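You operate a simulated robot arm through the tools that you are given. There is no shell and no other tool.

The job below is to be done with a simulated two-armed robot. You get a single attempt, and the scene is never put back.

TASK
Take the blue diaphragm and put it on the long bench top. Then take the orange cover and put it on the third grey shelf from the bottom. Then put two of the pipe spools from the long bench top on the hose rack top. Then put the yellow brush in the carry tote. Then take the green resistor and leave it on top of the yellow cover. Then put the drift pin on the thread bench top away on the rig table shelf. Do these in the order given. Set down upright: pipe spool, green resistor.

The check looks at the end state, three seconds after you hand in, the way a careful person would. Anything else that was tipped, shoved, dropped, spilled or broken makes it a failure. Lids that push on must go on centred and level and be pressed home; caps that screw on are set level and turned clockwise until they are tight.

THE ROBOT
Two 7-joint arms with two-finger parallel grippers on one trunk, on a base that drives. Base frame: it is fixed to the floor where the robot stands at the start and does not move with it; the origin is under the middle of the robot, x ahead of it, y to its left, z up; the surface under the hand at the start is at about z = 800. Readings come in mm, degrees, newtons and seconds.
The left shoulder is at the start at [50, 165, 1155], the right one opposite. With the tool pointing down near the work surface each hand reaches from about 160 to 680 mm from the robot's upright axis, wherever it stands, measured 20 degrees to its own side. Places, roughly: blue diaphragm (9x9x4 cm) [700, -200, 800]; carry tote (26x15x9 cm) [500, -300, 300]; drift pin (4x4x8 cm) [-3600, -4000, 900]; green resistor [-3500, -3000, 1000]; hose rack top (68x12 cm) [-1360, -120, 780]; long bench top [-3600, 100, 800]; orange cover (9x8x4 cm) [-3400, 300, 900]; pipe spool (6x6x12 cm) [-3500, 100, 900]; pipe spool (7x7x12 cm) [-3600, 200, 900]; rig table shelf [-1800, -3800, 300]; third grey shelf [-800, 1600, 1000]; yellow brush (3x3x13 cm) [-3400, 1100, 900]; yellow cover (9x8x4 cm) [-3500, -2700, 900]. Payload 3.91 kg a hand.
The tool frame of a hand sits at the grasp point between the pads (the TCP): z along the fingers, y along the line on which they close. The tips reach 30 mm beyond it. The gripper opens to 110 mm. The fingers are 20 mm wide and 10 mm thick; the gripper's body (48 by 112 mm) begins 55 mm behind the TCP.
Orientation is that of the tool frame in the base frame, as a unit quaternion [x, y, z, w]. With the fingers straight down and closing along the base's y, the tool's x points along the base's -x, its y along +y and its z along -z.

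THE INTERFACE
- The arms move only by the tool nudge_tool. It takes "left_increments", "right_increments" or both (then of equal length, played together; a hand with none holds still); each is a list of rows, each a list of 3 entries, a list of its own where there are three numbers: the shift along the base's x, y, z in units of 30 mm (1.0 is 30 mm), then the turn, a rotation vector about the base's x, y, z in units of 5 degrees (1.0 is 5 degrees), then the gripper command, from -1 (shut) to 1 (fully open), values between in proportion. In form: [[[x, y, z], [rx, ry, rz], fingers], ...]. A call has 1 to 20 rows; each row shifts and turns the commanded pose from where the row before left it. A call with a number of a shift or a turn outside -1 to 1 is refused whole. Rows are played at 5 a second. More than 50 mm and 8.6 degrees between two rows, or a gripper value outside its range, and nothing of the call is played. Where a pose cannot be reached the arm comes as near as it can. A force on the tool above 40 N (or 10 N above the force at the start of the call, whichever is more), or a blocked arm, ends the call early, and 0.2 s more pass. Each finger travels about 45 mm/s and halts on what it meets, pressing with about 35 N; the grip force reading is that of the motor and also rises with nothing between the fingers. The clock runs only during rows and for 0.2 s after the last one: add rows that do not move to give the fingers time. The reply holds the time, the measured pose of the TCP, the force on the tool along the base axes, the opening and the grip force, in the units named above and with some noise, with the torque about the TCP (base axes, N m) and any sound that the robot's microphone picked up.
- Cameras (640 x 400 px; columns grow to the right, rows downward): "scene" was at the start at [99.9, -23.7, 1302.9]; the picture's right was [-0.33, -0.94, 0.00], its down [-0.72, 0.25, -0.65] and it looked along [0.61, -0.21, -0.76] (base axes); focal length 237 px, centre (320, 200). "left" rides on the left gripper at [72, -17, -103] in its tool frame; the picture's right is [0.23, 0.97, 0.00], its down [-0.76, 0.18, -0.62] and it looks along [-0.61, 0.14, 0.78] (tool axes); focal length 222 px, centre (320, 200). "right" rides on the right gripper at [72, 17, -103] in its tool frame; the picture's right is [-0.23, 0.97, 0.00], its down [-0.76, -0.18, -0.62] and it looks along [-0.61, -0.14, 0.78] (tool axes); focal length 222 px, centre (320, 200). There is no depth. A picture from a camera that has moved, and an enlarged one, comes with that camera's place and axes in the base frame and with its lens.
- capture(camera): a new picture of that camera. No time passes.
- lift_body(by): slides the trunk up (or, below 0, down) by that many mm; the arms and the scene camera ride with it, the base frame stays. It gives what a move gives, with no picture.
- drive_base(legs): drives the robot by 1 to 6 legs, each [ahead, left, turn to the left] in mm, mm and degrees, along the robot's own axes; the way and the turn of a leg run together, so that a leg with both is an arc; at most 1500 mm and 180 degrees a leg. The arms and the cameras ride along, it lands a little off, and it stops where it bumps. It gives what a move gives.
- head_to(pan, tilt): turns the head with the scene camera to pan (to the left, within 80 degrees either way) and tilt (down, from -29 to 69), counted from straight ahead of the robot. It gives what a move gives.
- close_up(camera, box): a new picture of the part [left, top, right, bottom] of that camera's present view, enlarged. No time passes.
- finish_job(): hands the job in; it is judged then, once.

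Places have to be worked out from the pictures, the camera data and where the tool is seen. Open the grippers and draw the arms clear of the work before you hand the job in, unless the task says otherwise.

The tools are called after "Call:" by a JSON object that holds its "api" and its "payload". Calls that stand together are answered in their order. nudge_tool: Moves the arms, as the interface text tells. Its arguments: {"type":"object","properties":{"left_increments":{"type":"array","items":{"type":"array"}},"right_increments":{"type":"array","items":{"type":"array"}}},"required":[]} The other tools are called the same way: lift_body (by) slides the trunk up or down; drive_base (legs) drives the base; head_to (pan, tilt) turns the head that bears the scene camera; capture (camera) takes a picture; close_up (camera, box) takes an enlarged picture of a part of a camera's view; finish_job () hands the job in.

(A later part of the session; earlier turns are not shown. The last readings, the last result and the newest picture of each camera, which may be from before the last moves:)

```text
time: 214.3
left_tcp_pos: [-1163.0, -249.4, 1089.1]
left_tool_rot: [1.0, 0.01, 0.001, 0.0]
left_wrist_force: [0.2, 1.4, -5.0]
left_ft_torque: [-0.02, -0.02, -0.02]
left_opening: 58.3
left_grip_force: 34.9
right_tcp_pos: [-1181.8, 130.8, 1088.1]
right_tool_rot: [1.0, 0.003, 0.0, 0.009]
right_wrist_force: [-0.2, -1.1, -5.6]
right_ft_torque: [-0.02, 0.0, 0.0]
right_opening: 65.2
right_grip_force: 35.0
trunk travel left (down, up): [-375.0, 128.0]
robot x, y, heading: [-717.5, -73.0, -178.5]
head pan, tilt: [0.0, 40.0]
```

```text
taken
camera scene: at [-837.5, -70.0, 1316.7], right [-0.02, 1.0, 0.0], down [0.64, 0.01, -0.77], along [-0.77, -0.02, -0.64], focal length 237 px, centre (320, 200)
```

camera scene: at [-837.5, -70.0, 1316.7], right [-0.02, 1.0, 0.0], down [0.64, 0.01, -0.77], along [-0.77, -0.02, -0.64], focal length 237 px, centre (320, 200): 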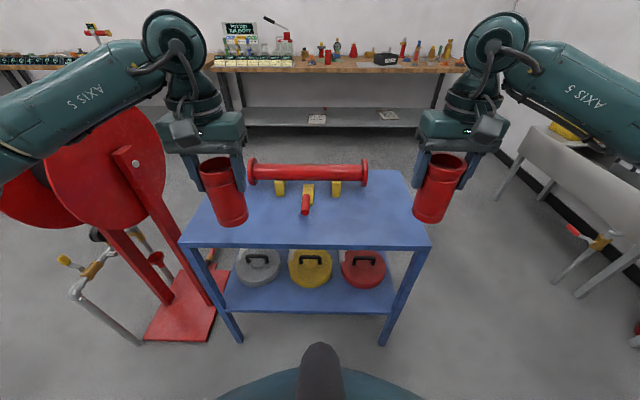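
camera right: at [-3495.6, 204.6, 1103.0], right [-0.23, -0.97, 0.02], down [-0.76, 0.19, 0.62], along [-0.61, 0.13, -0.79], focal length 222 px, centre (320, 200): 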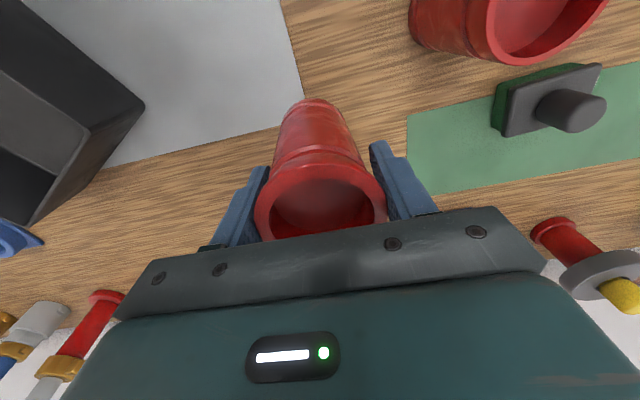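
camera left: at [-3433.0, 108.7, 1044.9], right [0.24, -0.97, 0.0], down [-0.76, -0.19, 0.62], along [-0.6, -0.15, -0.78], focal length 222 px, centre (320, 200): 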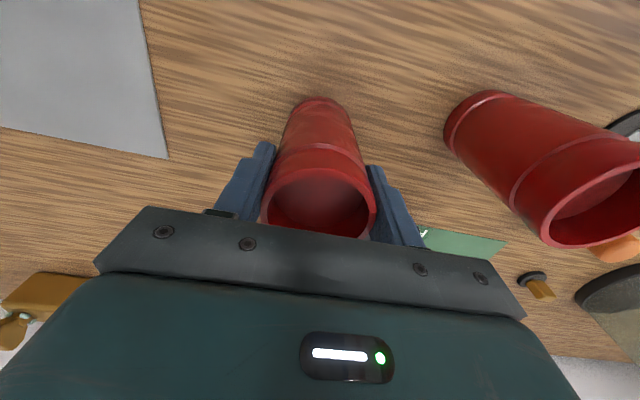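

The rack top's front strip (x≈-1290 to -1415) is free in front of the red pipe and valve. I drive ahead 120 mm and then set both spools down there, at y≈-250 and y≈120.

Call:
{"api": "drive_base", "payload": {"legs": [[120, 0, 0]]}}

Call:
{"api": "capture", "payload": {"camera": "scene"}}

Call:
{"api": "capture", "payload": {"camera": "left"}}

Call:
{"api": "capture", "payload": {"camera": "right"}}

```text
time: 215.6
left_tcp_pos: [-1286.7, -252.4, 1087.8]
left_tool_rot: [1.0, 0.011, 0.0, 0.0]
left_wrist_force: [-0.1, -0.8, -5.3]
left_ft_torque: [0.02, -0.04, 0.01]
left_opening: 58.3
left_grip_force: 34.6
right_tcp_pos: [-1303.0, 128.6, 1087.3]
right_tool_rot: [1.0, 0.004, 0.002, 0.01]
right_wrist_force: [0.0, -0.2, -5.6]
right_ft_torque: [-0.01, -0.03, 0.01]
right_opening: 65.1
right_grip_force: 34.7
trunk travel left (down, up): [-375.0, 128.0]
robot x, y, heading: [-842.6, -73.7, -178.8]
head pan, tilt: [0.0, 40.0]
```

```text
taken
camera scene: at [-958.6, -72.5, 1316.6], right [-0.02, 1.0, 0.0], down [0.64, 0.01, -0.76], along [-0.76, -0.02, -0.64], focal length 237 px, centre (320, 200)
```

scene: 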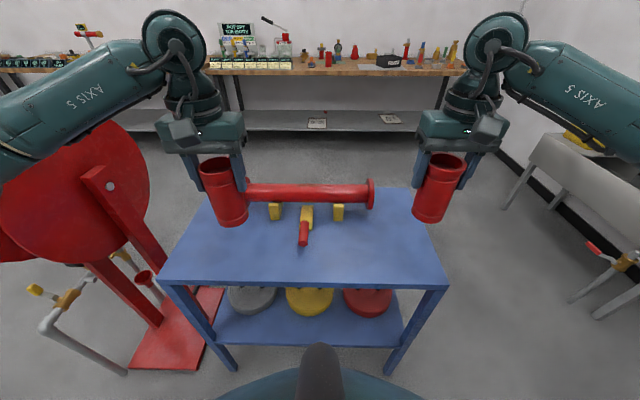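

```text
taken
camera left: at [-1213.5, -234.0, 1194.6], right [0.25, -0.97, 0.0], down [-0.76, -0.19, 0.62], along [-0.6, -0.15, -0.78], focal length 222 px, centre (320, 200)
```

left: 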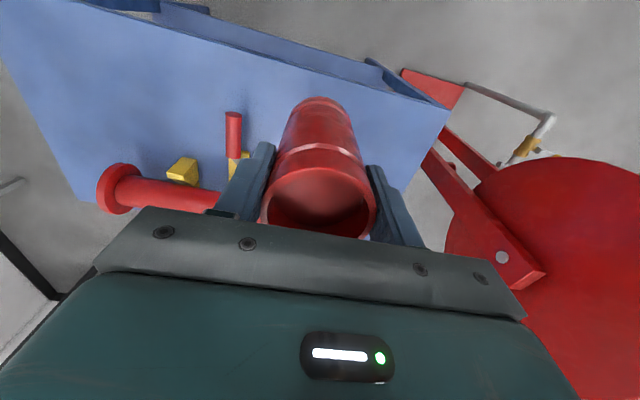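

```text
taken
camera right: at [-1232.5, 113.1, 1191.7], right [-0.22, -0.98, 0.02], down [-0.77, 0.18, 0.62], along [-0.61, 0.12, -0.79], focal length 222 px, centre (320, 200)
```

right: 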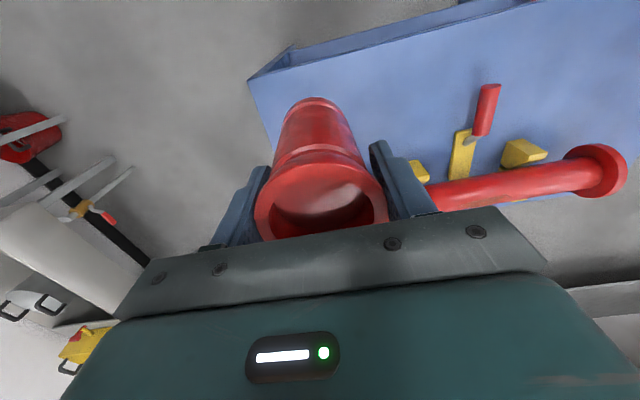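

I zoom on the table's near edge to fix its height before lowering.

Call:
{"api": "close_up", "payload": {"camera": "scene", "box": [280, 220, 460, 320]}}

Call:
{"api": "close_up", "payload": {"camera": "right", "box": [230, 20, 430, 145]}}

```text
3.56 times, centred on (370, 270) of scene
camera zoom: at [-958.6, -72.5, 1316.6], right [-0.02, 1.0, 0.0], down [0.64, 0.01, -0.76], along [-0.76, -0.02, -0.64], focal length 843 px, centre (142, -49)
```

zoom: 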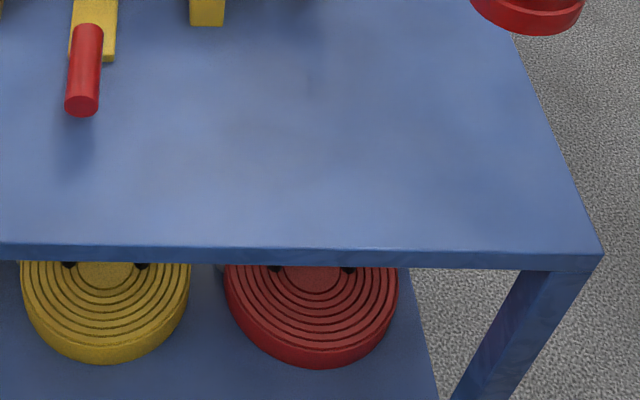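

```text
3.20 times, centred on (330, 82) of right
camera zoom: at [-1232.5, 113.1, 1191.7], right [-0.22, -0.98, 0.02], down [-0.77, 0.18, 0.62], along [-0.61, 0.12, -0.79], focal length 711 px, centre (288, 576)
```

zoom: 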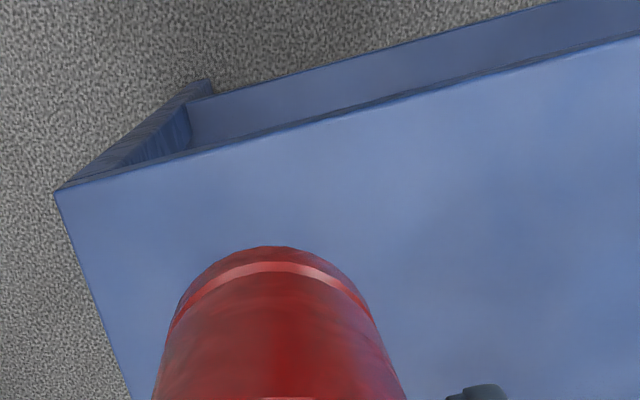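

The rack top is at z≈778 with its front edge at x≈-1277. I move both hands to x≈-1350 and lower together to just above it.

Call:
{"api": "nudge_tool", "payload": {"left_increments": [[[-0.5, 0, 0], [0, 0, 0], -1], [[-0.55, 0, 0], [0, 0, 0], -1], [[-0.55, 0, 0], [0, 0, 0], -1], [[-0.5, 0, -0.2], [0, 0, 0], -1], [[0, 0, -0.5], [0, 0, 0], -1], [[0, 0, -0.7], [0, 0, 0], -1], [[0, 0, -0.7], [0, 0, 0], -1], [[0, 0, -0.7], [0, 0, 0], -1], [[0, 0, -0.7], [0, 0, 0], -1], [[0, 0, -0.7], [0, 0, 0], -1], [[0, 0, -0.7], [0, 0, 0], -1], [[0, 0, -0.7], [0, 0, 0], -1], [[0, 0, -0.6], [0, 0, 0], -1], [[0, 0, -0.2], [0, 0, 0], -1], [[0, 0, 0], [0, 0, 0], -1]], "right_increments": [[[-0.35, 0, 0], [0, 0, 0], -1], [[-0.4, 0, 0], [0, 0, 0], -1], [[-0.4, 0, 0], [0, 0, 0], -1], [[-0.4, 0, -0.2], [0, 0, 0], -1], [[0, 0, -0.5], [0, 0, 0], -1], [[0, 0, -0.7], [0, 0, 0], -1], [[0, 0, -0.7], [0, 0, 0], -1], [[0, 0, -0.7], [0, 0, 0], -1], [[0, 0, -0.7], [0, 0, 0], -1], [[0, 0, -0.7], [0, 0, 0], -1], [[0, 0, -0.7], [0, 0, 0], -1], [[0, 0, -0.7], [0, 0, 0], -1], [[0, 0, -0.6], [0, 0, 0], -1], [[0, 0, -0.2], [0, 0, 0], -1], [[0, 0, 0], [0, 0, 0], -1]]}}

Call:
{"api": "capture", "payload": {"camera": "scene"}}

```text
time: 218.8
left_tcp_pos: [-1347.4, -251.2, 898.2]
left_tool_rot: [1.0, 0.011, 0.001, 0.001]
left_wrist_force: [0.7, 0.1, -4.5]
left_ft_torque: [0.0, -0.01, -0.02]
left_opening: 58.3
left_grip_force: 35.2
right_tcp_pos: [-1348.3, 128.7, 893.9]
right_tool_rot: [1.0, 0.004, 0.002, 0.01]
right_wrist_force: [0.0, 0.3, -5.4]
right_ft_torque: [0.03, -0.01, 0.01]
right_opening: 65.1
right_grip_force: 35.0
trunk travel left (down, up): [-375.0, 128.0]
robot x, y, heading: [-839.4, -72.8, -178.6]
head pan, tilt: [0.0, 40.0]
```

```text
taken
camera scene: at [-957.7, -72.5, 1316.7], right [-0.02, 1.0, 0.0], down [0.64, 0.01, -0.77], along [-0.77, -0.02, -0.64], focal length 237 px, centre (320, 200)
```

scene: 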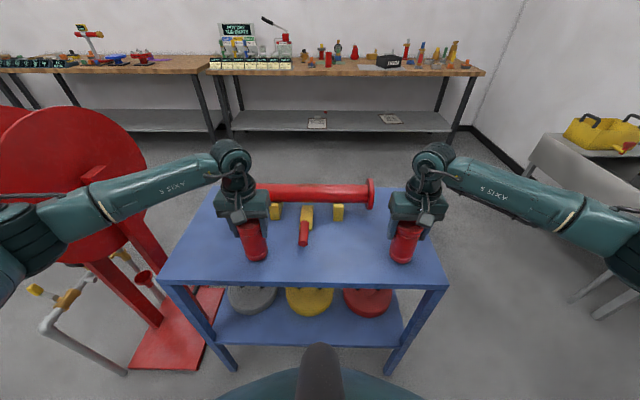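

Both hang about 15–20 mm above the top. I lower in small steps.

Call:
{"api": "nudge_tool", "payload": {"left_increments": [[[0, 0, -0.15], [0, 0, 0], -1], [[0, 0, -0.15], [0, 0, 0], -1], [[0, 0, -0.1], [0, 0, 0], -1], [[0, 0, -0.07], [0, 0, 0], -1], [[0, 0, 0], [0, 0, 0], -1]], "right_increments": [[[0, 0, -0.1], [0, 0, 0], -1], [[0, 0, -0.1], [0, 0, 0], -1], [[0, 0, -0.07], [0, 0, 0], -1], [[0, 0, -0.07], [0, 0, 0], -1], [[0, 0, 0], [0, 0, 0], -1]]}}

```text
time: 220.0
left_tcp_pos: [-1347.5, -252.3, 883.1]
left_tool_rot: [1.0, 0.01, 0.0, 0.001]
left_wrist_force: [-0.4, -0.1, -5.8]
left_ft_torque: [0.0, 0.0, -0.01]
left_opening: 58.3
left_grip_force: 35.2
right_tcp_pos: [-1348.5, 128.7, 885.5]
right_tool_rot: [1.0, 0.003, 0.001, 0.009]
right_wrist_force: [0.6, 0.8, -5.0]
right_ft_torque: [0.0, 0.0, 0.01]
right_opening: 65.2
right_grip_force: 34.7
trunk travel left (down, up): [-375.0, 128.0]
robot x, y, heading: [-844.3, -73.4, -179.0]
head pan, tilt: [0.0, 40.0]
```

Call:
{"api": "nudge_tool", "payload": {"left_increments": [[[0, 0, -0.07], [0, 0, 0], -1], [[0, 0, -0.05], [0, 0, 0], -1], [[0, 0, 0], [0, 0, 0], -1]], "right_increments": [[[0, 0, -0.1], [0, 0, 0], -1], [[0, 0, -0.07], [0, 0, 0], -1], [[0, 0, 0], [0, 0, 0], -1]]}}

```text
time: 220.8
left_tcp_pos: [-1347.7, -252.0, 879.7]
left_tool_rot: [1.0, 0.01, 0.0, 0.001]
left_wrist_force: [0.3, -0.4, -4.6]
left_ft_torque: [0.0, 0.01, 0.02]
left_opening: 58.4
left_grip_force: 35.6
right_tcp_pos: [-1348.4, 129.4, 880.0]
right_tool_rot: [1.0, 0.004, 0.001, 0.01]
right_wrist_force: [0.7, 0.1, -5.2]
right_ft_torque: [-0.05, 0.0, -0.01]
right_opening: 64.9
right_grip_force: 35.0
trunk travel left (down, up): [-375.0, 128.0]
robot x, y, heading: [-840.7, -73.3, -178.8]
head pan, tilt: [0.0, 40.0]
```

Call:
{"api": "nudge_tool", "payload": {"left_increments": [[[0, 0, -0.05], [0, 0, 0], -1], [[0, 0, -0.05], [0, 0, 0], -1], [[0, 0, 0], [0, 0, 0], -1]], "right_increments": [[[0, 0, -0.05], [0, 0, 0], -1], [[0, 0, -0.05], [0, 0, 0], -1], [[0, 0, 0], [0, 0, 0], -1]]}}

Call:
{"api": "close_up", "payload": {"camera": "scene", "box": [220, 190, 450, 290]}}

```text
time: 221.6
left_tcp_pos: [-1347.2, -252.8, 878.7]
left_tool_rot: [1.0, 0.01, -0.002, 0.0]
left_wrist_force: [2.4, -4.5, 15.4]
left_ft_torque: [-0.28, -0.67, -0.21]
left_opening: 58.5
left_grip_force: 34.9
right_tcp_pos: [-1348.2, 128.6, 878.6]
right_tool_rot: [1.0, 0.003, 0.0, 0.01]
right_wrist_force: [-0.2, 0.5, -6.8]
right_ft_torque: [-0.02, -0.01, -0.04]
right_opening: 65.0
right_grip_force: 34.6
trunk travel left (down, up): [-375.0, 128.0]
robot x, y, heading: [-840.6, -72.7, -178.6]
head pan, tilt: [0.0, 40.0]
```

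```text
2.78 times, centred on (335, 240) of scene
camera zoom: at [-955.8, -72.3, 1317.1], right [-0.02, 1.0, 0.0], down [0.64, 0.01, -0.77], along [-0.77, -0.02, -0.64], focal length 660 px, centre (278, 89)
```

zoom: 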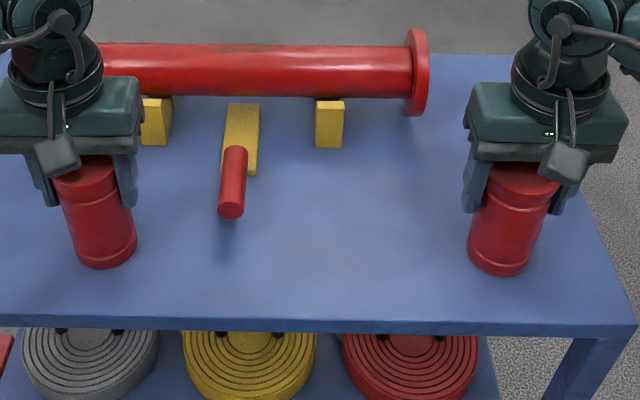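

The left spool has met the top; the right one needs a little more. I lower the right in 1 mm steps and ease the left.

Call:
{"api": "nudge_tool", "payload": {"left_increments": [[[0, 0, 0.03], [0, 0, 0], -1], [[0, 0, 0], [0, 0, 0], -1], [[0, 0, 0], [0, 0, 0], -1]], "right_increments": [[[0, 0, -0.05], [0, 0, 0], -1], [[0, 0, -0.04], [0, 0, 0], -1], [[0, 0, 0], [0, 0, 0], -1]]}}

```text
time: 222.4
left_tcp_pos: [-1347.2, -252.6, 878.9]
left_tool_rot: [1.0, 0.01, -0.002, 0.0]
left_wrist_force: [-5.2, -3.9, 12.6]
left_ft_torque: [-0.23, 0.14, 0.01]
left_opening: 58.3
left_grip_force: 35.3
right_tcp_pos: [-1348.0, 127.7, 876.7]
right_tool_rot: [1.0, 0.003, 0.0, 0.009]
right_wrist_force: [3.3, 1.2, 3.9]
right_ft_torque: [-0.09, -0.24, 0.08]
right_opening: 65.0
right_grip_force: 34.5
trunk travel left (down, up): [-375.0, 128.0]
robot x, y, heading: [-836.5, -71.3, -178.6]
head pan, tilt: [0.0, 40.0]
```

Both stand on the top now. I open both grippers.

Call:
{"api": "nudge_tool", "payload": {"left_increments": [[[0, 0, 0], [0, 0, 0], 0.15], [[0, 0, 0], [0, 0, 0], 0.4], [[0, 0, 0], [0, 0, 0], 0.7], [[0, 0, 0], [0, 0, 0], 0.7], [[0, 0, 0], [0, 0, 0], 0.7]], "right_increments": [[[0, 0, 0], [0, 0, 0], 0.3], [[0, 0, 0], [0, 0, 0], 0.5], [[0, 0, 0], [0, 0, 0], 0.8], [[0, 0, 0], [0, 0, 0], 0.8], [[0, 0, 0], [0, 0, 0], 0.8]]}}

Call:
{"api": "capture", "payload": {"camera": "left"}}

Call:
{"api": "capture", "payload": {"camera": "right"}}

```text
time: 223.6
left_tcp_pos: [-1346.9, -252.5, 878.3]
left_tool_rot: [1.0, 0.01, 0.001, 0.0]
left_wrist_force: [0.4, 0.7, 0.9]
left_ft_torque: [0.01, -0.03, 0.04]
left_opening: 93.7
left_grip_force: 0.0
right_tcp_pos: [-1350.1, 127.5, 875.4]
right_tool_rot: [1.0, 0.004, 0.002, 0.009]
right_wrist_force: [0.3, 0.0, 0.3]
right_ft_torque: [-0.02, -0.01, -0.01]
right_opening: 99.1
right_grip_force: 0.0
trunk travel left (down, up): [-375.0, 128.0]
robot x, y, heading: [-840.5, -73.5, -178.8]
head pan, tilt: [0.0, 40.0]
```

```text
taken
camera left: at [-1274.8, -233.8, 983.7], right [0.25, -0.97, 0.0], down [-0.76, -0.19, 0.62], along [-0.6, -0.16, -0.78], focal length 222 px, centre (320, 200)
```

left: 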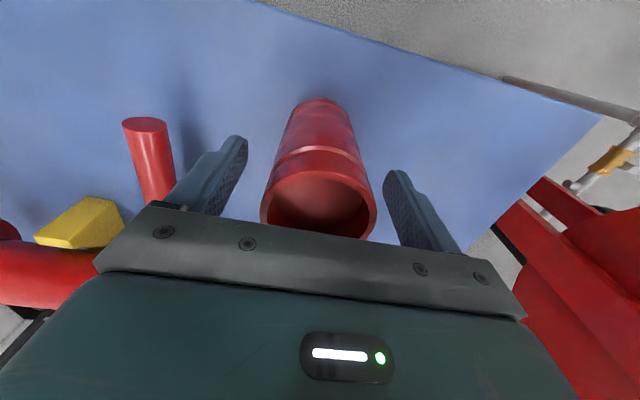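

```text
taken
camera right: at [-1277.3, 112.9, 979.3], right [-0.22, -0.98, 0.02], down [-0.76, 0.18, 0.62], along [-0.61, 0.12, -0.79], focal length 222 px, centre (320, 200)
```

right: 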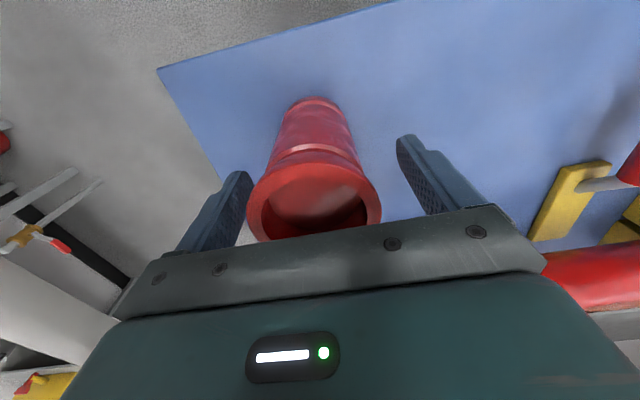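

Both are free and upright. I raise both hands straight up and check.

Call:
{"api": "nudge_tool", "payload": {"left_increments": [[[0, 0, 0.2], [0, 0, 0], 0.7], [[0, 0, 0.5], [0, 0, 0], 0.7], [[0, 0, 0.8], [0, 0, 0], 0.9], [[0, 0, 1], [0, 0, 0], 1], [[0, 0, 1], [0, 0, 0], 1], [[0.5, 0, 1], [0, 0, 0], 1], [[0.8, 0, 0.5], [0, 0, 0], 1], [[0.8, 0, 0], [0, 0, 0], 1], [[0, 0, 0], [0, 0, 0], 1]], "right_increments": [[[0, 0.1, 0.2], [0, 0, 0], 0.9], [[0, 0, 0.5], [0, 0, 0], 1], [[0, 0, 0.8], [0, 0, 0], 1], [[0, 0, 1], [0, 0, 0], 1], [[0, 0, 1], [0, 0, 0], 1], [[0.5, 0, 1], [0, 0, 0], 1], [[0.8, 0, 0.5], [0, 0, 0], 1], [[0.8, 0, 0], [0, 0, 0], 1], [[0, 0, 0], [0, 0, 0], 1]]}}

Call:
{"api": "capture", "payload": {"camera": "scene"}}

```text
time: 225.6
left_tcp_pos: [-1283.7, -254.2, 1029.8]
left_tool_rot: [1.0, 0.01, 0.0, -0.001]
left_wrist_force: [-0.1, -0.5, 0.2]
left_ft_torque: [0.0, -0.04, 0.01]
left_opening: 110.2
left_grip_force: 0.0
right_tcp_pos: [-1285.1, 131.2, 1025.5]
right_tool_rot: [1.0, 0.004, 0.001, 0.01]
right_wrist_force: [0.6, -0.2, -0.2]
right_ft_torque: [-0.01, 0.0, -0.04]
right_opening: 110.1
right_grip_force: 0.1
trunk travel left (down, up): [-375.0, 128.0]
robot x, y, heading: [-840.3, -72.1, -179.0]
head pan, tilt: [0.0, 40.0]
```

```text
taken
camera scene: at [-957.0, -72.5, 1316.8], right [-0.02, 1.0, 0.0], down [0.64, 0.01, -0.77], along [-0.77, -0.02, -0.64], focal length 237 px, centre (320, 200)
```

scene: 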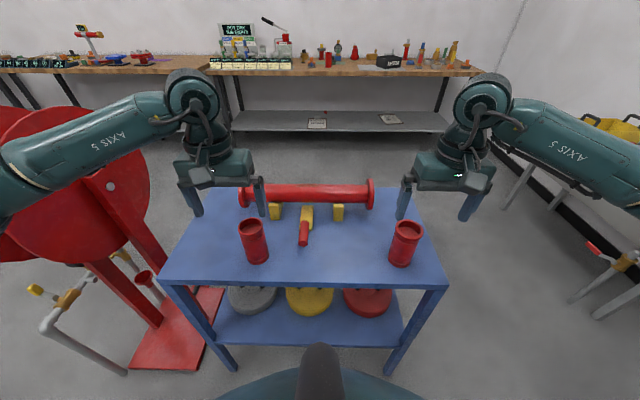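

Both spools stand upright on the rack top. Next the yellow brush: I back off, go around and up to the right end of the long bench.

Call:
{"api": "drive_base", "payload": {"legs": [[-150, 0, 0], [0, -900, -1], [1000, 0, 0], [650, 0, 0], [0, -70, 0], [250, 0, 0]]}}

Call:
{"api": "head_to", "payload": {"pan": -12, "tilt": 35}}

Call:
{"api": "capture", "payload": {"camera": "scene"}}

```text
time: 245.1
left_tcp_pos: [-3058.8, 701.7, 1028.2]
left_tool_rot: [1.0, 0.009, 0.0, 0.0]
left_wrist_force: [0.5, -1.0, 0.6]
left_ft_torque: [-0.02, -0.01, 0.03]
left_opening: 109.9
left_grip_force: 0.0
right_tcp_pos: [-3058.9, 1084.2, 1024.1]
right_tool_rot: [1.0, 0.001, 0.001, 0.009]
right_wrist_force: [-0.7, -0.5, -0.6]
right_ft_torque: [-0.01, -0.02, 0.01]
right_opening: 109.9
right_grip_force: 0.0
trunk travel left (down, up): [-375.0, 128.0]
robot x, y, heading: [-2612.4, 878.0, -179.1]
head pan, tilt: [0.0, 40.0]
```

```text
time: 245.9
left_tcp_pos: [-3059.9, 702.3, 1028.4]
left_tool_rot: [1.0, 0.009, -0.001, 0.0]
left_wrist_force: [-0.3, -0.4, 0.5]
left_ft_torque: [-0.03, -0.01, -0.01]
left_opening: 110.0
left_grip_force: 0.0
right_tcp_pos: [-3058.8, 1084.7, 1024.5]
right_tool_rot: [1.0, 0.002, 0.001, 0.01]
right_wrist_force: [0.3, 0.1, -0.6]
right_ft_torque: [-0.02, 0.01, -0.03]
right_opening: 110.0
right_grip_force: 0.1
trunk travel left (down, up): [-375.0, 128.0]
robot x, y, heading: [-2612.2, 879.5, -178.8]
head pan, tilt: [-12.0, 35.0]
```

```text
taken
camera scene: at [-2731.6, 898.6, 1324.3], right [0.19, 0.98, 0.0], down [0.56, -0.11, -0.82], along [-0.8, 0.16, -0.57], focal length 237 px, centre (320, 200)
```

scene: 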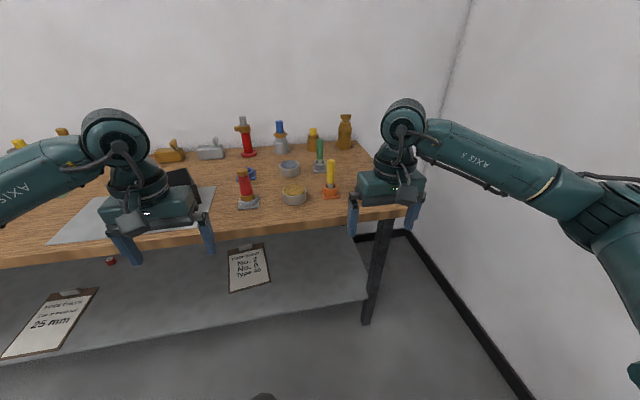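

Call:
{"api": "close_up", "payload": {"camera": "scene", "box": [220, 100, 380, 220]}}

```text
3.33 times, centred on (300, 160) of scene
camera zoom: at [-2731.6, 898.6, 1324.3], right [0.19, 0.98, 0.0], down [0.56, -0.11, -0.82], along [-0.8, 0.16, -0.57], focal length 790 px, centre (387, 333)
```

zoom: 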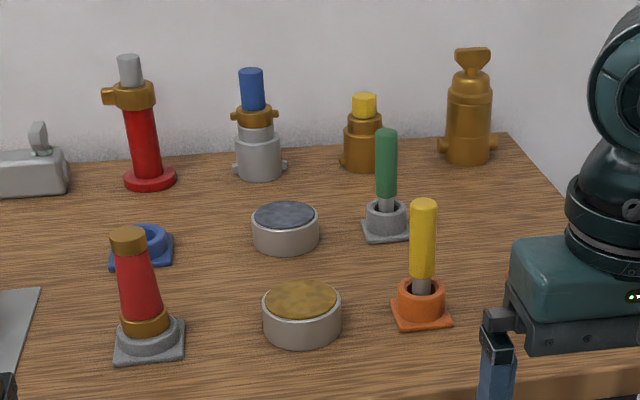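

The yellow brush stands in an orange holder at about (-3448, 1081), top near z 970. I drive ahead 275 mm so the right hand comes before it.

Call:
{"api": "drive_base", "payload": {"legs": [[275, 0, 0]]}}

Call:
{"api": "head_to", "payload": {"pan": -22, "tilt": 42}}

Call:
{"api": "capture", "payload": {"camera": "scene"}}

Call:
{"api": "capture", "payload": {"camera": "right"}}

```text
time: 247.8
left_tcp_pos: [-3332.1, 695.7, 1028.7]
left_tool_rot: [1.0, 0.009, 0.0, 0.0]
left_wrist_force: [0.5, 0.5, -0.2]
left_ft_torque: [0.01, -0.02, 0.0]
left_opening: 109.7
left_grip_force: 0.0
right_tcp_pos: [-3333.3, 1079.1, 1024.4]
right_tool_rot: [1.0, 0.003, 0.001, 0.009]
right_wrist_force: [0.2, 0.8, -0.5]
right_ft_torque: [0.0, 0.01, 0.02]
right_opening: 110.3
right_grip_force: 0.0
trunk travel left (down, up): [-375.0, 128.0]
robot x, y, heading: [-2889.4, 877.0, -178.9]
head pan, tilt: [-12.0, 35.0]
```

```text
time: 248.5
left_tcp_pos: [-3331.1, 696.7, 1028.8]
left_tool_rot: [1.0, 0.01, 0.001, -0.001]
left_wrist_force: [0.0, -1.6, -0.5]
left_ft_torque: [0.01, 0.0, 0.01]
left_opening: 109.8
left_grip_force: 0.0
right_tcp_pos: [-3330.6, 1079.8, 1024.7]
right_tool_rot: [1.0, 0.003, 0.001, 0.01]
right_wrist_force: [0.2, 0.8, -0.4]
right_ft_torque: [-0.03, 0.02, 0.05]
right_opening: 110.0
right_grip_force: 0.0
trunk travel left (down, up): [-375.0, 128.0]
robot x, y, heading: [-2886.3, 872.1, -179.0]
head pan, tilt: [-22.0, 42.0]
```

```text
taken
camera scene: at [-2996.3, 906.5, 1313.9], right [0.36, 0.93, 0.0], down [0.63, -0.24, -0.74], along [-0.69, 0.26, -0.67], focal length 237 px, centre (320, 200)
```

scene: 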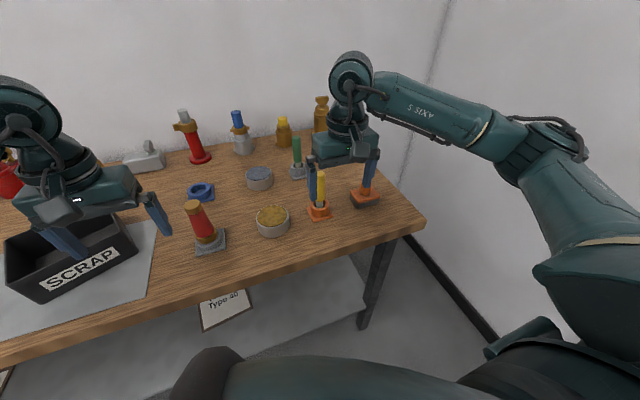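

```text
taken
camera right: at [-3260.4, 1063.7, 1129.2], right [-0.22, -0.97, 0.02], down [-0.76, 0.18, 0.62], along [-0.61, 0.12, -0.79], focal length 222 px, centre (320, 200)
```

right: 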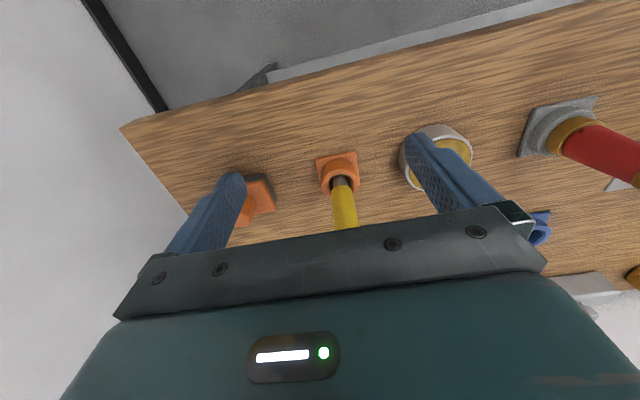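

I zoom on the brush in the scene view.

Call:
{"api": "close_up", "payload": {"camera": "scene", "box": [280, 150, 376, 230]}}

```text
5.00 times, centred on (328, 190) of scene
camera zoom: at [-2996.3, 906.5, 1313.9], right [0.36, 0.93, 0.0], down [0.63, -0.24, -0.74], along [-0.69, 0.26, -0.67], focal length 1185 px, centre (280, 250)
```

zoom: 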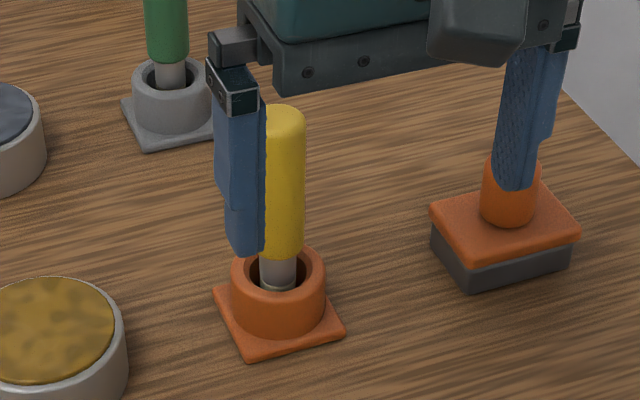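

The brush handle is at about (-3427, 1069), top near z 982. I move over it, staying above the top, and check.

Call:
{"api": "nudge_tool", "payload": {"right_increments": [[[0, 0, 0.6], [0, 0, 0], 1], [[-0.8, -0.1, 0], [0, 0, 0], 0.8], [[-0.8, -0.1, 0], [0, 0, 0], 0.5], [[-0.8, -0.1, 0], [0, 0, 0], 0.3], [[-0.75, -0.05, 0], [0, 0, 0], 0.3], [[0, 0, 0], [0, 0, 0], 0.3], [[0, 0, 0], [0, 0, 0], 0.3]]}}

Call:
{"api": "capture", "payload": {"camera": "right"}}

Call:
{"api": "close_up", "payload": {"camera": "scene", "box": [270, 130, 390, 230]}}

```text
time: 250.1
left_tcp_pos: [-3331.6, 695.5, 1029.8]
left_tool_rot: [1.0, 0.009, 0.0, 0.0]
left_wrist_force: [-0.3, 0.2, -0.7]
left_ft_torque: [0.0, 0.0, 0.01]
left_opening: 110.2
left_grip_force: 0.1
right_tcp_pos: [-3425.7, 1069.9, 1042.9]
right_tool_rot: [1.0, 0.003, 0.001, 0.01]
right_wrist_force: [0.5, 0.0, -0.6]
right_ft_torque: [-0.04, 0.04, -0.01]
right_opening: 72.0
right_grip_force: 0.0
trunk travel left (down, up): [-375.0, 128.0]
robot x, y, heading: [-2886.1, 877.4, -178.9]
head pan, tilt: [-22.0, 42.0]
```

```text
taken
camera right: at [-3354.7, 1054.1, 1147.0], right [-0.22, -0.98, 0.02], down [-0.76, 0.18, 0.62], along [-0.61, 0.12, -0.79], focal length 222 px, centre (320, 200)
```

right: 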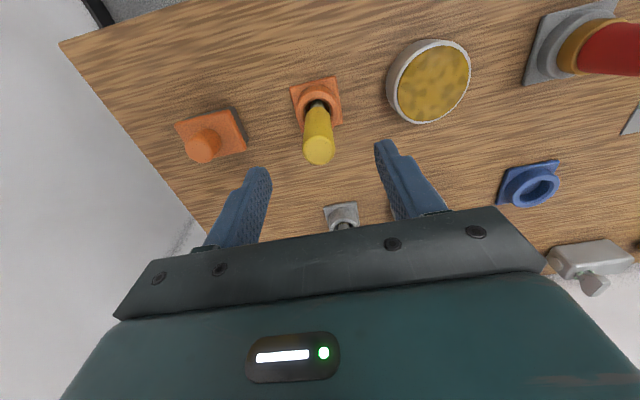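

```text
4.00 times, centred on (330, 180) of scene
camera zoom: at [-2996.3, 906.5, 1313.9], right [0.36, 0.93, 0.0], down [0.63, -0.24, -0.74], along [-0.69, 0.26, -0.67], focal length 948 px, centre (280, 280)
```

zoom: 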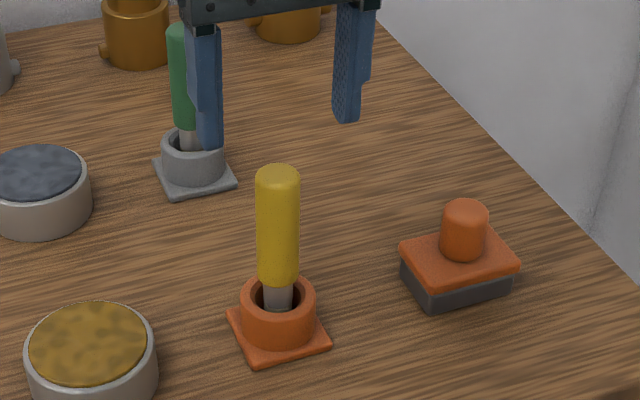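

The brush is centred (about 6 mm ahead of the hand). I shift, lower to z≈963 and close.

Call:
{"api": "nudge_tool", "payload": {"right_increments": [[[-0.2, 0, -0.5], [0, 0, 0], 0.3], [[0, 0, -0.7], [0, 0, 0], 0.3], [[0, 0, -0.7], [0, 0, 0], 0.3], [[0, 0, -0.7], [0, 0, 0], 0.3], [[0, 0, 0], [0, 0, 0], 0], [[0, 0, 0], [0, 0, 0], -0.3], [[0, 0, 0], [0, 0, 0], -0.5], [[0, 0, 0], [0, 0, 0], -1], [[0, 0, 0], [0, 0, 0], -1], [[0, 0, 0], [0, 0, 0], -1]]}}

Call:
{"api": "capture", "payload": {"camera": "right"}}

Call:
{"api": "close_up", "payload": {"camera": "scene", "box": [270, 130, 390, 230]}}

```text
time: 252.3
left_tcp_pos: [-3331.6, 695.2, 1028.9]
left_tool_rot: [1.0, 0.011, 0.0, 0.0]
left_wrist_force: [0.5, -0.2, -0.2]
left_ft_torque: [0.02, -0.04, 0.0]
left_opening: 110.0
left_grip_force: 0.1
right_tcp_pos: [-3432.4, 1068.8, 964.8]
right_tool_rot: [1.0, 0.003, 0.001, 0.009]
right_wrist_force: [-0.1, 0.6, -0.5]
right_ft_torque: [-0.02, -0.02, 0.01]
right_opening: 26.9
right_grip_force: 34.7
trunk travel left (down, up): [-375.0, 128.0]
robot x, y, heading: [-2884.4, 874.4, -178.8]
head pan, tilt: [-22.0, 42.0]
```

```text
taken
camera right: at [-3360.6, 1053.3, 1069.0], right [-0.22, -0.97, 0.02], down [-0.76, 0.19, 0.62], along [-0.61, 0.12, -0.79], focal length 222 px, centre (320, 200)
```

right: 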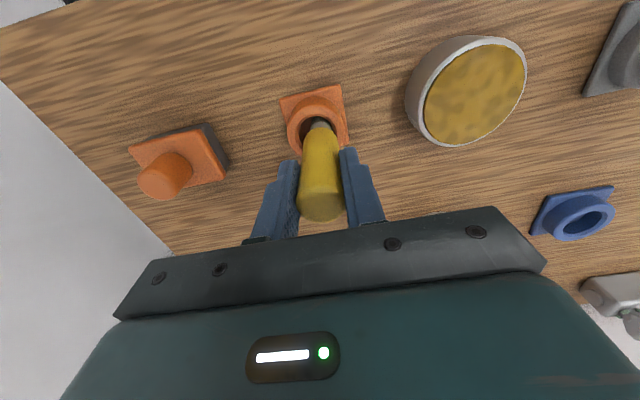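

```text
4.00 times, centred on (330, 180) of scene
camera zoom: at [-2996.3, 906.6, 1313.8], right [0.36, 0.93, 0.0], down [0.63, -0.24, -0.74], along [-0.69, 0.26, -0.67], focal length 948 px, centre (280, 280)
```

zoom: 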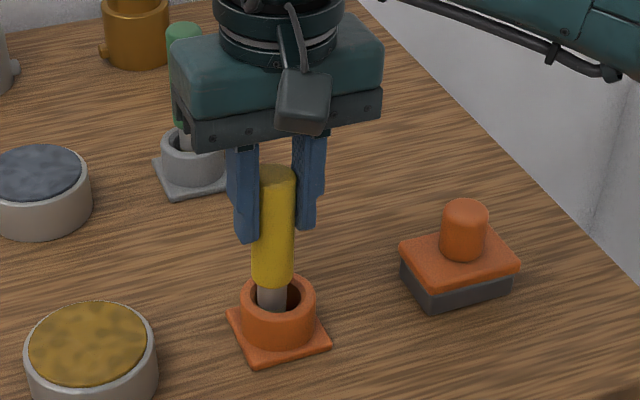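

Gripped at 27 mm. I lift straight up slowly out of the holder.

Call:
{"api": "nudge_tool", "payload": {"right_increments": [[[0, 0, 0.1], [0, 0, 0], -1], [[0, 0, 0.2], [0, 0, 0], -1], [[0, 0, 0.2], [0, 0, 0], -1], [[0, 0, 0.3], [0, 0, 0], -1], [[0, 0, 0.4], [0, 0, 0], -1], [[0, 0, 0.4], [0, 0, 0], -1], [[0, 0, 0.5], [0, 0, 0], -1], [[0, 0, 0.5], [0, 0, 0], -1], [[0, 0, 0.5], [0, 0, 0], -1], [[0, 0, 0], [0, 0, 0], -1]]}}

Call:
{"api": "close_up", "payload": {"camera": "scene", "box": [250, 100, 410, 230]}}

```text
time: 254.5
left_tcp_pos: [-3331.3, 695.3, 1028.3]
left_tool_rot: [1.0, 0.01, 0.0, 0.0]
left_wrist_force: [-0.9, 0.7, 0.3]
left_ft_torque: [0.01, -0.01, -0.01]
left_opening: 110.0
left_grip_force: 0.0
right_tcp_pos: [-3433.1, 1069.3, 1058.5]
right_tool_rot: [1.0, 0.003, 0.0, 0.009]
right_wrist_force: [0.2, 0.3, -1.1]
right_ft_torque: [-0.01, -0.01, 0.02]
right_opening: 27.0
right_grip_force: 35.1
trunk travel left (down, up): [-375.0, 128.0]
robot x, y, heading: [-2884.8, 876.5, -179.2]
head pan, tilt: [-22.0, 42.0]
```

```text
3.08 times, centred on (330, 165) of scene
camera zoom: at [-2996.4, 906.6, 1313.8], right [0.36, 0.93, 0.0], down [0.63, -0.24, -0.74], along [-0.69, 0.26, -0.67], focal length 730 px, centre (289, 308)
```

zoom: 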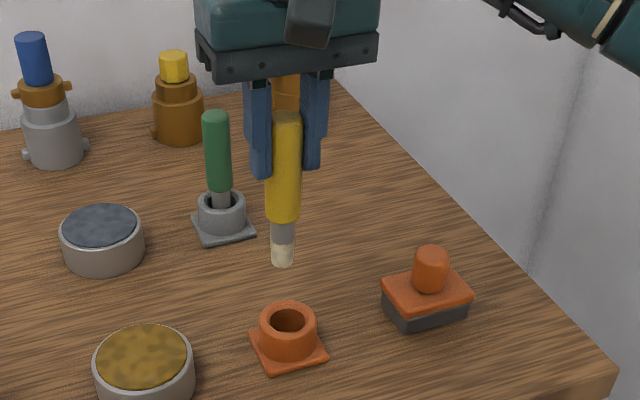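

The brush is out and the holder stands. I draw the hand in and drive back to the start bench, facing it.

Call:
{"api": "nudge_tool", "payload": {"right_increments": [[[0.3, 0, 0], [0, 0, 0], -1], [[0.6, 0, 0], [0, 0, 0], -1], [[0.8, 0, 0], [0, 0, 0], -1], [[0.8, 0, 0], [0, 0, 0], -1], [[0.6, 0, 0], [0, 0, 0], -1], [[0.3, 0, 0], [0, 0, 0], -1], [[0, 0, 0], [0, 0, 0], -1]]}}

Call:
{"api": "drive_base", "payload": {"legs": [[-1300, 40, 0], [-950, 0, 0], [0, 0, 178.5], [0, -900, 0], [420, 0, 0]]}}

Call:
{"api": "head_to", "payload": {"pan": -15, "tilt": 55}}

Call:
{"api": "capture", "payload": {"camera": "scene"}}

```text
time: 256.1
left_tcp_pos: [-3330.8, 695.6, 1029.3]
left_tool_rot: [1.0, 0.01, 0.0, 0.001]
left_wrist_force: [0.4, 0.7, -0.6]
left_ft_torque: [0.05, -0.03, 0.01]
left_opening: 110.0
left_grip_force: 0.0
right_tcp_pos: [-3330.0, 1067.3, 1057.0]
right_tool_rot: [1.0, 0.003, 0.001, 0.01]
right_wrist_force: [0.0, 0.0, -0.7]
right_ft_torque: [0.0, 0.02, -0.01]
right_opening: 26.9
right_grip_force: 35.1
trunk travel left (down, up): [-375.0, 128.0]
robot x, y, heading: [-2886.0, 876.9, -178.9]
head pan, tilt: [-22.0, 42.0]
```

```text
time: 284.4
left_tcp_pos: [212.7, 154.8, 1028.8]
left_tool_rot: [-0.001, 1.0, 0.0, 0.0]
left_wrist_force: [0.0, -0.8, -1.4]
left_ft_torque: [0.02, 0.0, 0.02]
left_opening: 109.9
left_grip_force: 0.1
right_tcp_pos: [205.4, -218.6, 1057.0]
right_tool_rot: [0.005, 1.0, 0.009, -0.001]
right_wrist_force: [-0.3, 0.6, -0.1]
right_ft_torque: [-0.02, 0.02, -0.01]
right_opening: 27.0
right_grip_force: 35.1
trunk travel left (down, up): [-375.0, 128.0]
robot x, y, heading: [-238.9, -18.2, 0.2]
head pan, tilt: [-22.0, 42.0]
```

```text
time: 285.2
left_tcp_pos: [211.2, 153.7, 1028.6]
left_tool_rot: [-0.002, 1.0, 0.0, 0.0]
left_wrist_force: [0.2, 0.0, 0.0]
left_ft_torque: [-0.02, -0.02, -0.01]
left_opening: 110.1
left_grip_force: 0.2
right_tcp_pos: [204.0, -217.5, 1059.0]
right_tool_rot: [0.006, 1.0, 0.009, -0.001]
right_wrist_force: [0.3, 0.5, 0.1]
right_ft_torque: [0.03, 0.01, 0.03]
right_opening: 27.1
right_grip_force: 35.1
trunk travel left (down, up): [-375.0, 128.0]
robot x, y, heading: [-236.3, -17.5, 0.1]
head pan, tilt: [-15.0, 55.0]
```

```text
taken
camera scene: at [-139.4, -34.3, 1296.2], right [-0.26, -0.97, 0.0], down [-0.79, 0.21, -0.57], along [0.55, -0.15, -0.82], focal length 237 px, centre (320, 200)
```

scene: 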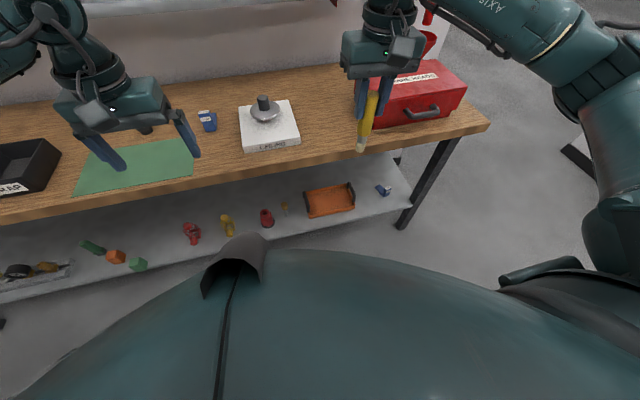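

The tote sits on the lower shelf near the right end. I lower the trunk by 365 mm (both hands are clear in front of the bench) and look again.

Call:
{"api": "lift_body", "payload": {"by": -365}}

Call:
{"api": "head_to", "payload": {"pan": -20, "tilt": 42}}

Call:
{"api": "capture", "payload": {"camera": "scene"}}

```text
time: 288.7
left_tcp_pos: [210.6, 154.4, 663.8]
left_tool_rot: [-0.001, 1.0, 0.0, 0.0]
left_wrist_force: [0.0, 0.5, 0.1]
left_ft_torque: [0.02, 0.03, -0.04]
left_opening: 109.9
left_grip_force: 0.1
right_tcp_pos: [204.6, -219.3, 693.2]
right_tool_rot: [0.005, 1.0, 0.009, -0.001]
right_wrist_force: [0.0, -0.1, -0.6]
right_ft_torque: [-0.01, -0.04, 0.0]
right_opening: 26.7
right_grip_force: 34.9
trunk travel left (down, up): [-10.0, 493.0]
robot x, y, heading: [-240.3, -21.4, 0.4]
head pan, tilt: [-15.0, 55.0]
```

```text
time: 289.4
left_tcp_pos: [211.8, 154.6, 663.7]
left_tool_rot: [-0.001, 1.0, 0.0, 0.001]
left_wrist_force: [0.8, -0.5, 0.0]
left_ft_torque: [0.0, 0.02, 0.01]
left_opening: 109.9
left_grip_force: 0.1
right_tcp_pos: [204.4, -218.2, 691.9]
right_tool_rot: [0.005, 1.0, 0.01, 0.0]
right_wrist_force: [0.6, -0.1, 0.3]
right_ft_torque: [0.01, 0.0, 0.02]
right_opening: 26.7
right_grip_force: 35.1
trunk travel left (down, up): [-10.0, 493.0]
robot x, y, heading: [-238.4, -18.0, 0.1]
head pan, tilt: [-20.0, 42.0]
```

```text
taken
camera scene: at [-130.5, -44.1, 948.8], right [-0.34, -0.94, 0.0], down [-0.63, 0.23, -0.74], along [0.7, -0.25, -0.67], focal length 237 px, centre (320, 200)
```

scene: 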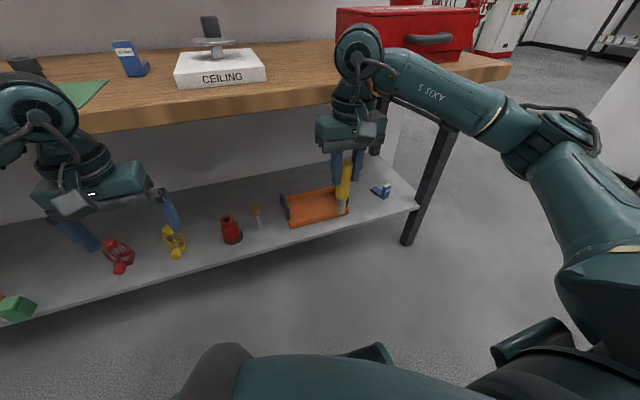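

Call:
{"api": "close_up", "payload": {"camera": "scene", "box": [260, 160, 420, 260]}}

Call:
{"api": "capture", "payload": {"camera": "right"}}

```text
4.00 times, centred on (340, 210) of scene
camera zoom: at [-130.5, -44.1, 948.8], right [-0.34, -0.94, 0.0], down [-0.63, 0.23, -0.74], along [0.7, -0.25, -0.67], focal length 948 px, centre (240, 160)
```

zoom: 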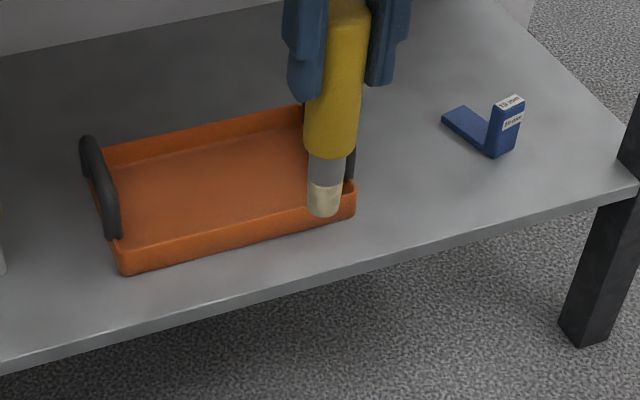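

```text
taken
camera right: at [131.1, -203.0, 797.0], right [0.24, 0.97, 0.02], down [0.76, -0.2, 0.62], along [0.6, -0.13, -0.79], focal length 222 px, centre (320, 200)
```

right: 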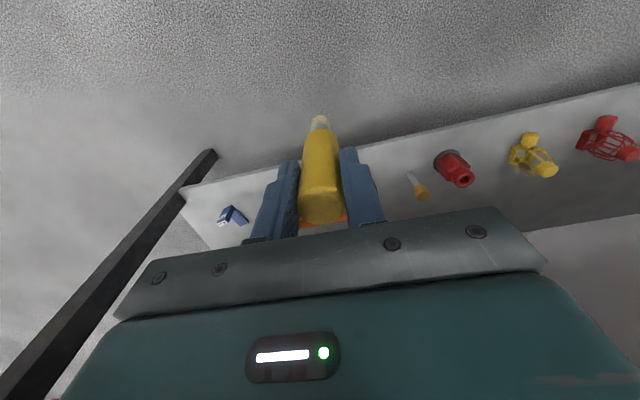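

The tote is a shallow tray (walls ≈28 mm) on the shelf at z≈286, spanning x 452–598, y −143…−373. I will lay the brush diagonally: first I yaw the right tool 45° left, in free space.

Call:
{"api": "nudge_tool", "payload": {"right_increments": [[[0, 0, 0], [0, 0, 1], -1], [[0, 0, 0], [0, 0, 1], -1], [[0, 0, 0], [0, 0, 1], -1], [[0, 0, 0], [0, 0, 1], -1], [[0, 0, 0], [0, 0, 1], -1], [[0, 0, 0], [0, 0, 1], -1], [[0, 0, 0], [0, 0, 1], -1], [[0, 0, 0], [0, 0, 1], -1], [[0, 0, 0], [0, 0, 1], -1], [[0, 0, 0], [0, 0, 0], -1]]}}

Call:
{"api": "nudge_tool", "payload": {"right_increments": [[[0, 0, 0], [0.7, -0.7, 0], -1], [[0, 0, 0], [0.7, -0.7, 0], -1], [[0, 0, 0], [0.7, -0.7, 0], -1], [[0, 0, 0], [0.7, -0.7, 0], -1], [[0, 0, 0], [0.7, -0.7, 0], -1], [[0, 0, 0], [0.7, -0.7, 0], -1], [[0, 0, 0], [0.7, -0.7, 0], -1], [[0, 0, 0], [0.7, -0.7, 0], -1], [[0, 0, 0], [0.7, -0.7, 0], -1], [[0, 0, 0], [0.7, -0.7, 0], -1], [[0, 0, 0], [0.7, -0.7, 0], -1], [[0, 0, 0], [0, 0, 0], -1]]}}

Call:
{"api": "capture", "payload": {"camera": "scene"}}

Call:
{"api": "capture", "payload": {"camera": "right"}}

```text
time: 291.6
left_tcp_pos: [210.6, 154.2, 661.9]
left_tool_rot: [-0.001, 1.0, 0.0, 0.0]
left_wrist_force: [0.1, 0.6, -0.5]
left_ft_torque: [0.02, 0.0, -0.01]
left_opening: 110.0
left_grip_force: 0.0
right_tcp_pos: [205.7, -218.6, 692.4]
right_tool_rot: [-0.379, 0.926, 0.009, -0.004]
right_wrist_force: [0.8, -0.2, -1.1]
right_ft_torque: [0.0, -0.02, -0.02]
right_opening: 27.1
right_grip_force: 34.8
trunk travel left (down, up): [-10.0, 493.0]
robot x, y, heading: [-236.9, -19.3, -0.0]
head pan, tilt: [-20.0, 42.0]
```

```text
time: 294.2
left_tcp_pos: [210.5, 154.6, 664.2]
left_tool_rot: [-0.002, 1.0, 0.0, 0.0]
left_wrist_force: [0.3, 0.5, -0.6]
left_ft_torque: [0.0, 0.0, -0.03]
left_opening: 110.0
left_grip_force: 0.0
right_tcp_pos: [204.2, -217.6, 693.3]
right_tool_rot: [-0.339, 0.822, 0.185, 0.419]
right_wrist_force: [-1.2, -0.3, -0.7]
right_ft_torque: [-0.01, -0.01, 0.01]
right_opening: 26.8
right_grip_force: 35.5
trunk travel left (down, up): [-10.0, 493.0]
robot x, y, heading: [-235.9, -12.6, 0.2]
head pan, tilt: [-20.0, 42.0]
```

```text
taken
camera scene: at [-130.5, -44.2, 948.8], right [-0.34, -0.94, 0.0], down [-0.63, 0.23, -0.74], along [0.7, -0.25, -0.67], focal length 237 px, centre (320, 200)
```

scene: 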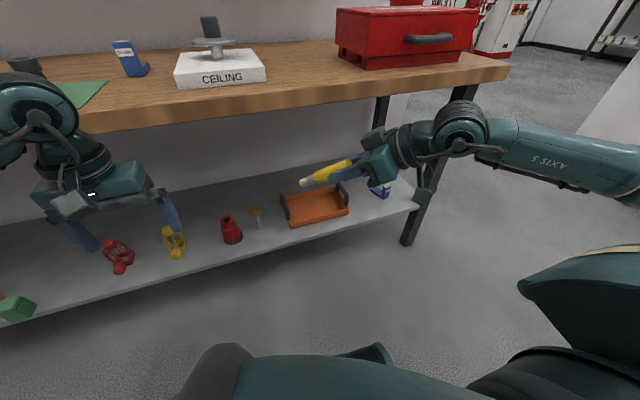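

```text
taken
camera right: at [102.5, -296.8, 694.7], right [-0.6, 0.78, 0.2], down [0.1, -0.18, 0.98], along [0.8, 0.6, 0.04], focal length 222 px, centre (320, 200)
```

right: 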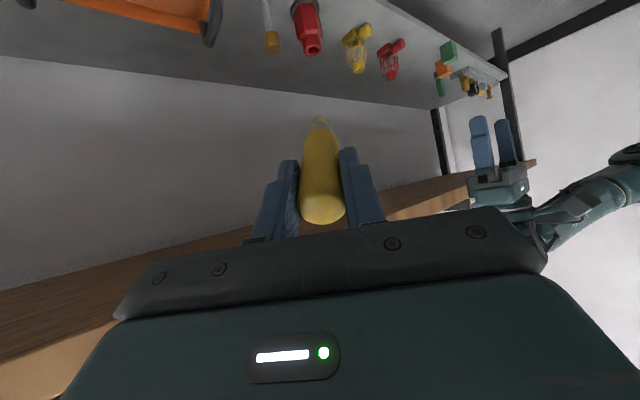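

The brush now points forward-left at about 55° from vertical. I lower the hand to z≈450 before driving in under the bench edge.

Call:
{"api": "nudge_tool", "payload": {"right_increments": [[[0, 0, -0.6], [0, 0, 0], -1], [[0, 0, -0.8], [0, 0, 0], -1], [[0, 0, -0.8], [0, 0, 0], -1], [[0, 0, -0.8], [0, 0, 0], -1], [[0, 0, -0.8], [0, 0, 0], -1], [[0, 0, -0.8], [0, 0, 0], -1], [[0, 0, -0.8], [0, 0, 0], -1], [[0, 0, -0.8], [0, 0, 0], -1], [[0, 0, -0.8], [0, 0, 0], -1], [[0, 0, -0.8], [0, 0, 0], -1], [[0, 0, -0.3], [0, 0, 0], -1], [[0, 0, 0], [0, 0, 0], -1]]}}

Call:
{"api": "capture", "payload": {"camera": "scene"}}

```text
time: 296.9
left_tcp_pos: [211.9, 154.6, 663.5]
left_tool_rot: [-0.002, 1.0, 0.0, 0.0]
left_wrist_force: [0.6, -0.7, 0.3]
left_ft_torque: [0.0, 0.0, -0.01]
left_opening: 110.0
left_grip_force: 0.1
right_tcp_pos: [202.7, -218.5, 450.0]
right_tool_rot: [-0.34, 0.822, 0.185, 0.418]
right_wrist_force: [0.5, -0.3, -0.6]
right_ft_torque: [0.0, 0.01, 0.0]
right_opening: 27.0
right_grip_force: 35.2
trunk travel left (down, up): [-10.0, 493.0]
robot x, y, heading: [-234.1, -18.2, 0.3]
head pan, tilt: [-20.0, 42.0]
```

```text
taken
camera scene: at [-130.5, -44.2, 948.8], right [-0.34, -0.94, 0.0], down [-0.63, 0.23, -0.74], along [0.7, -0.25, -0.67], focal length 237 px, centre (320, 200)
```

scene: 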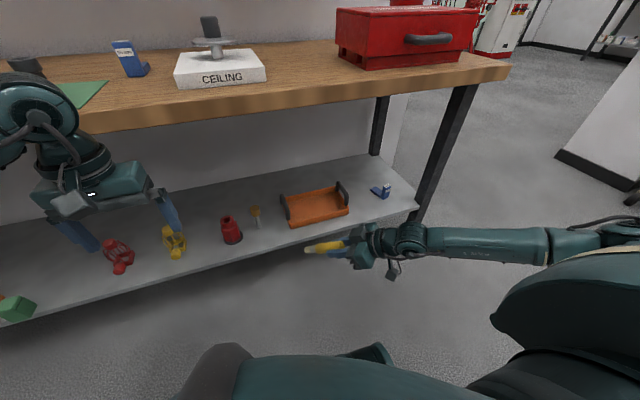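

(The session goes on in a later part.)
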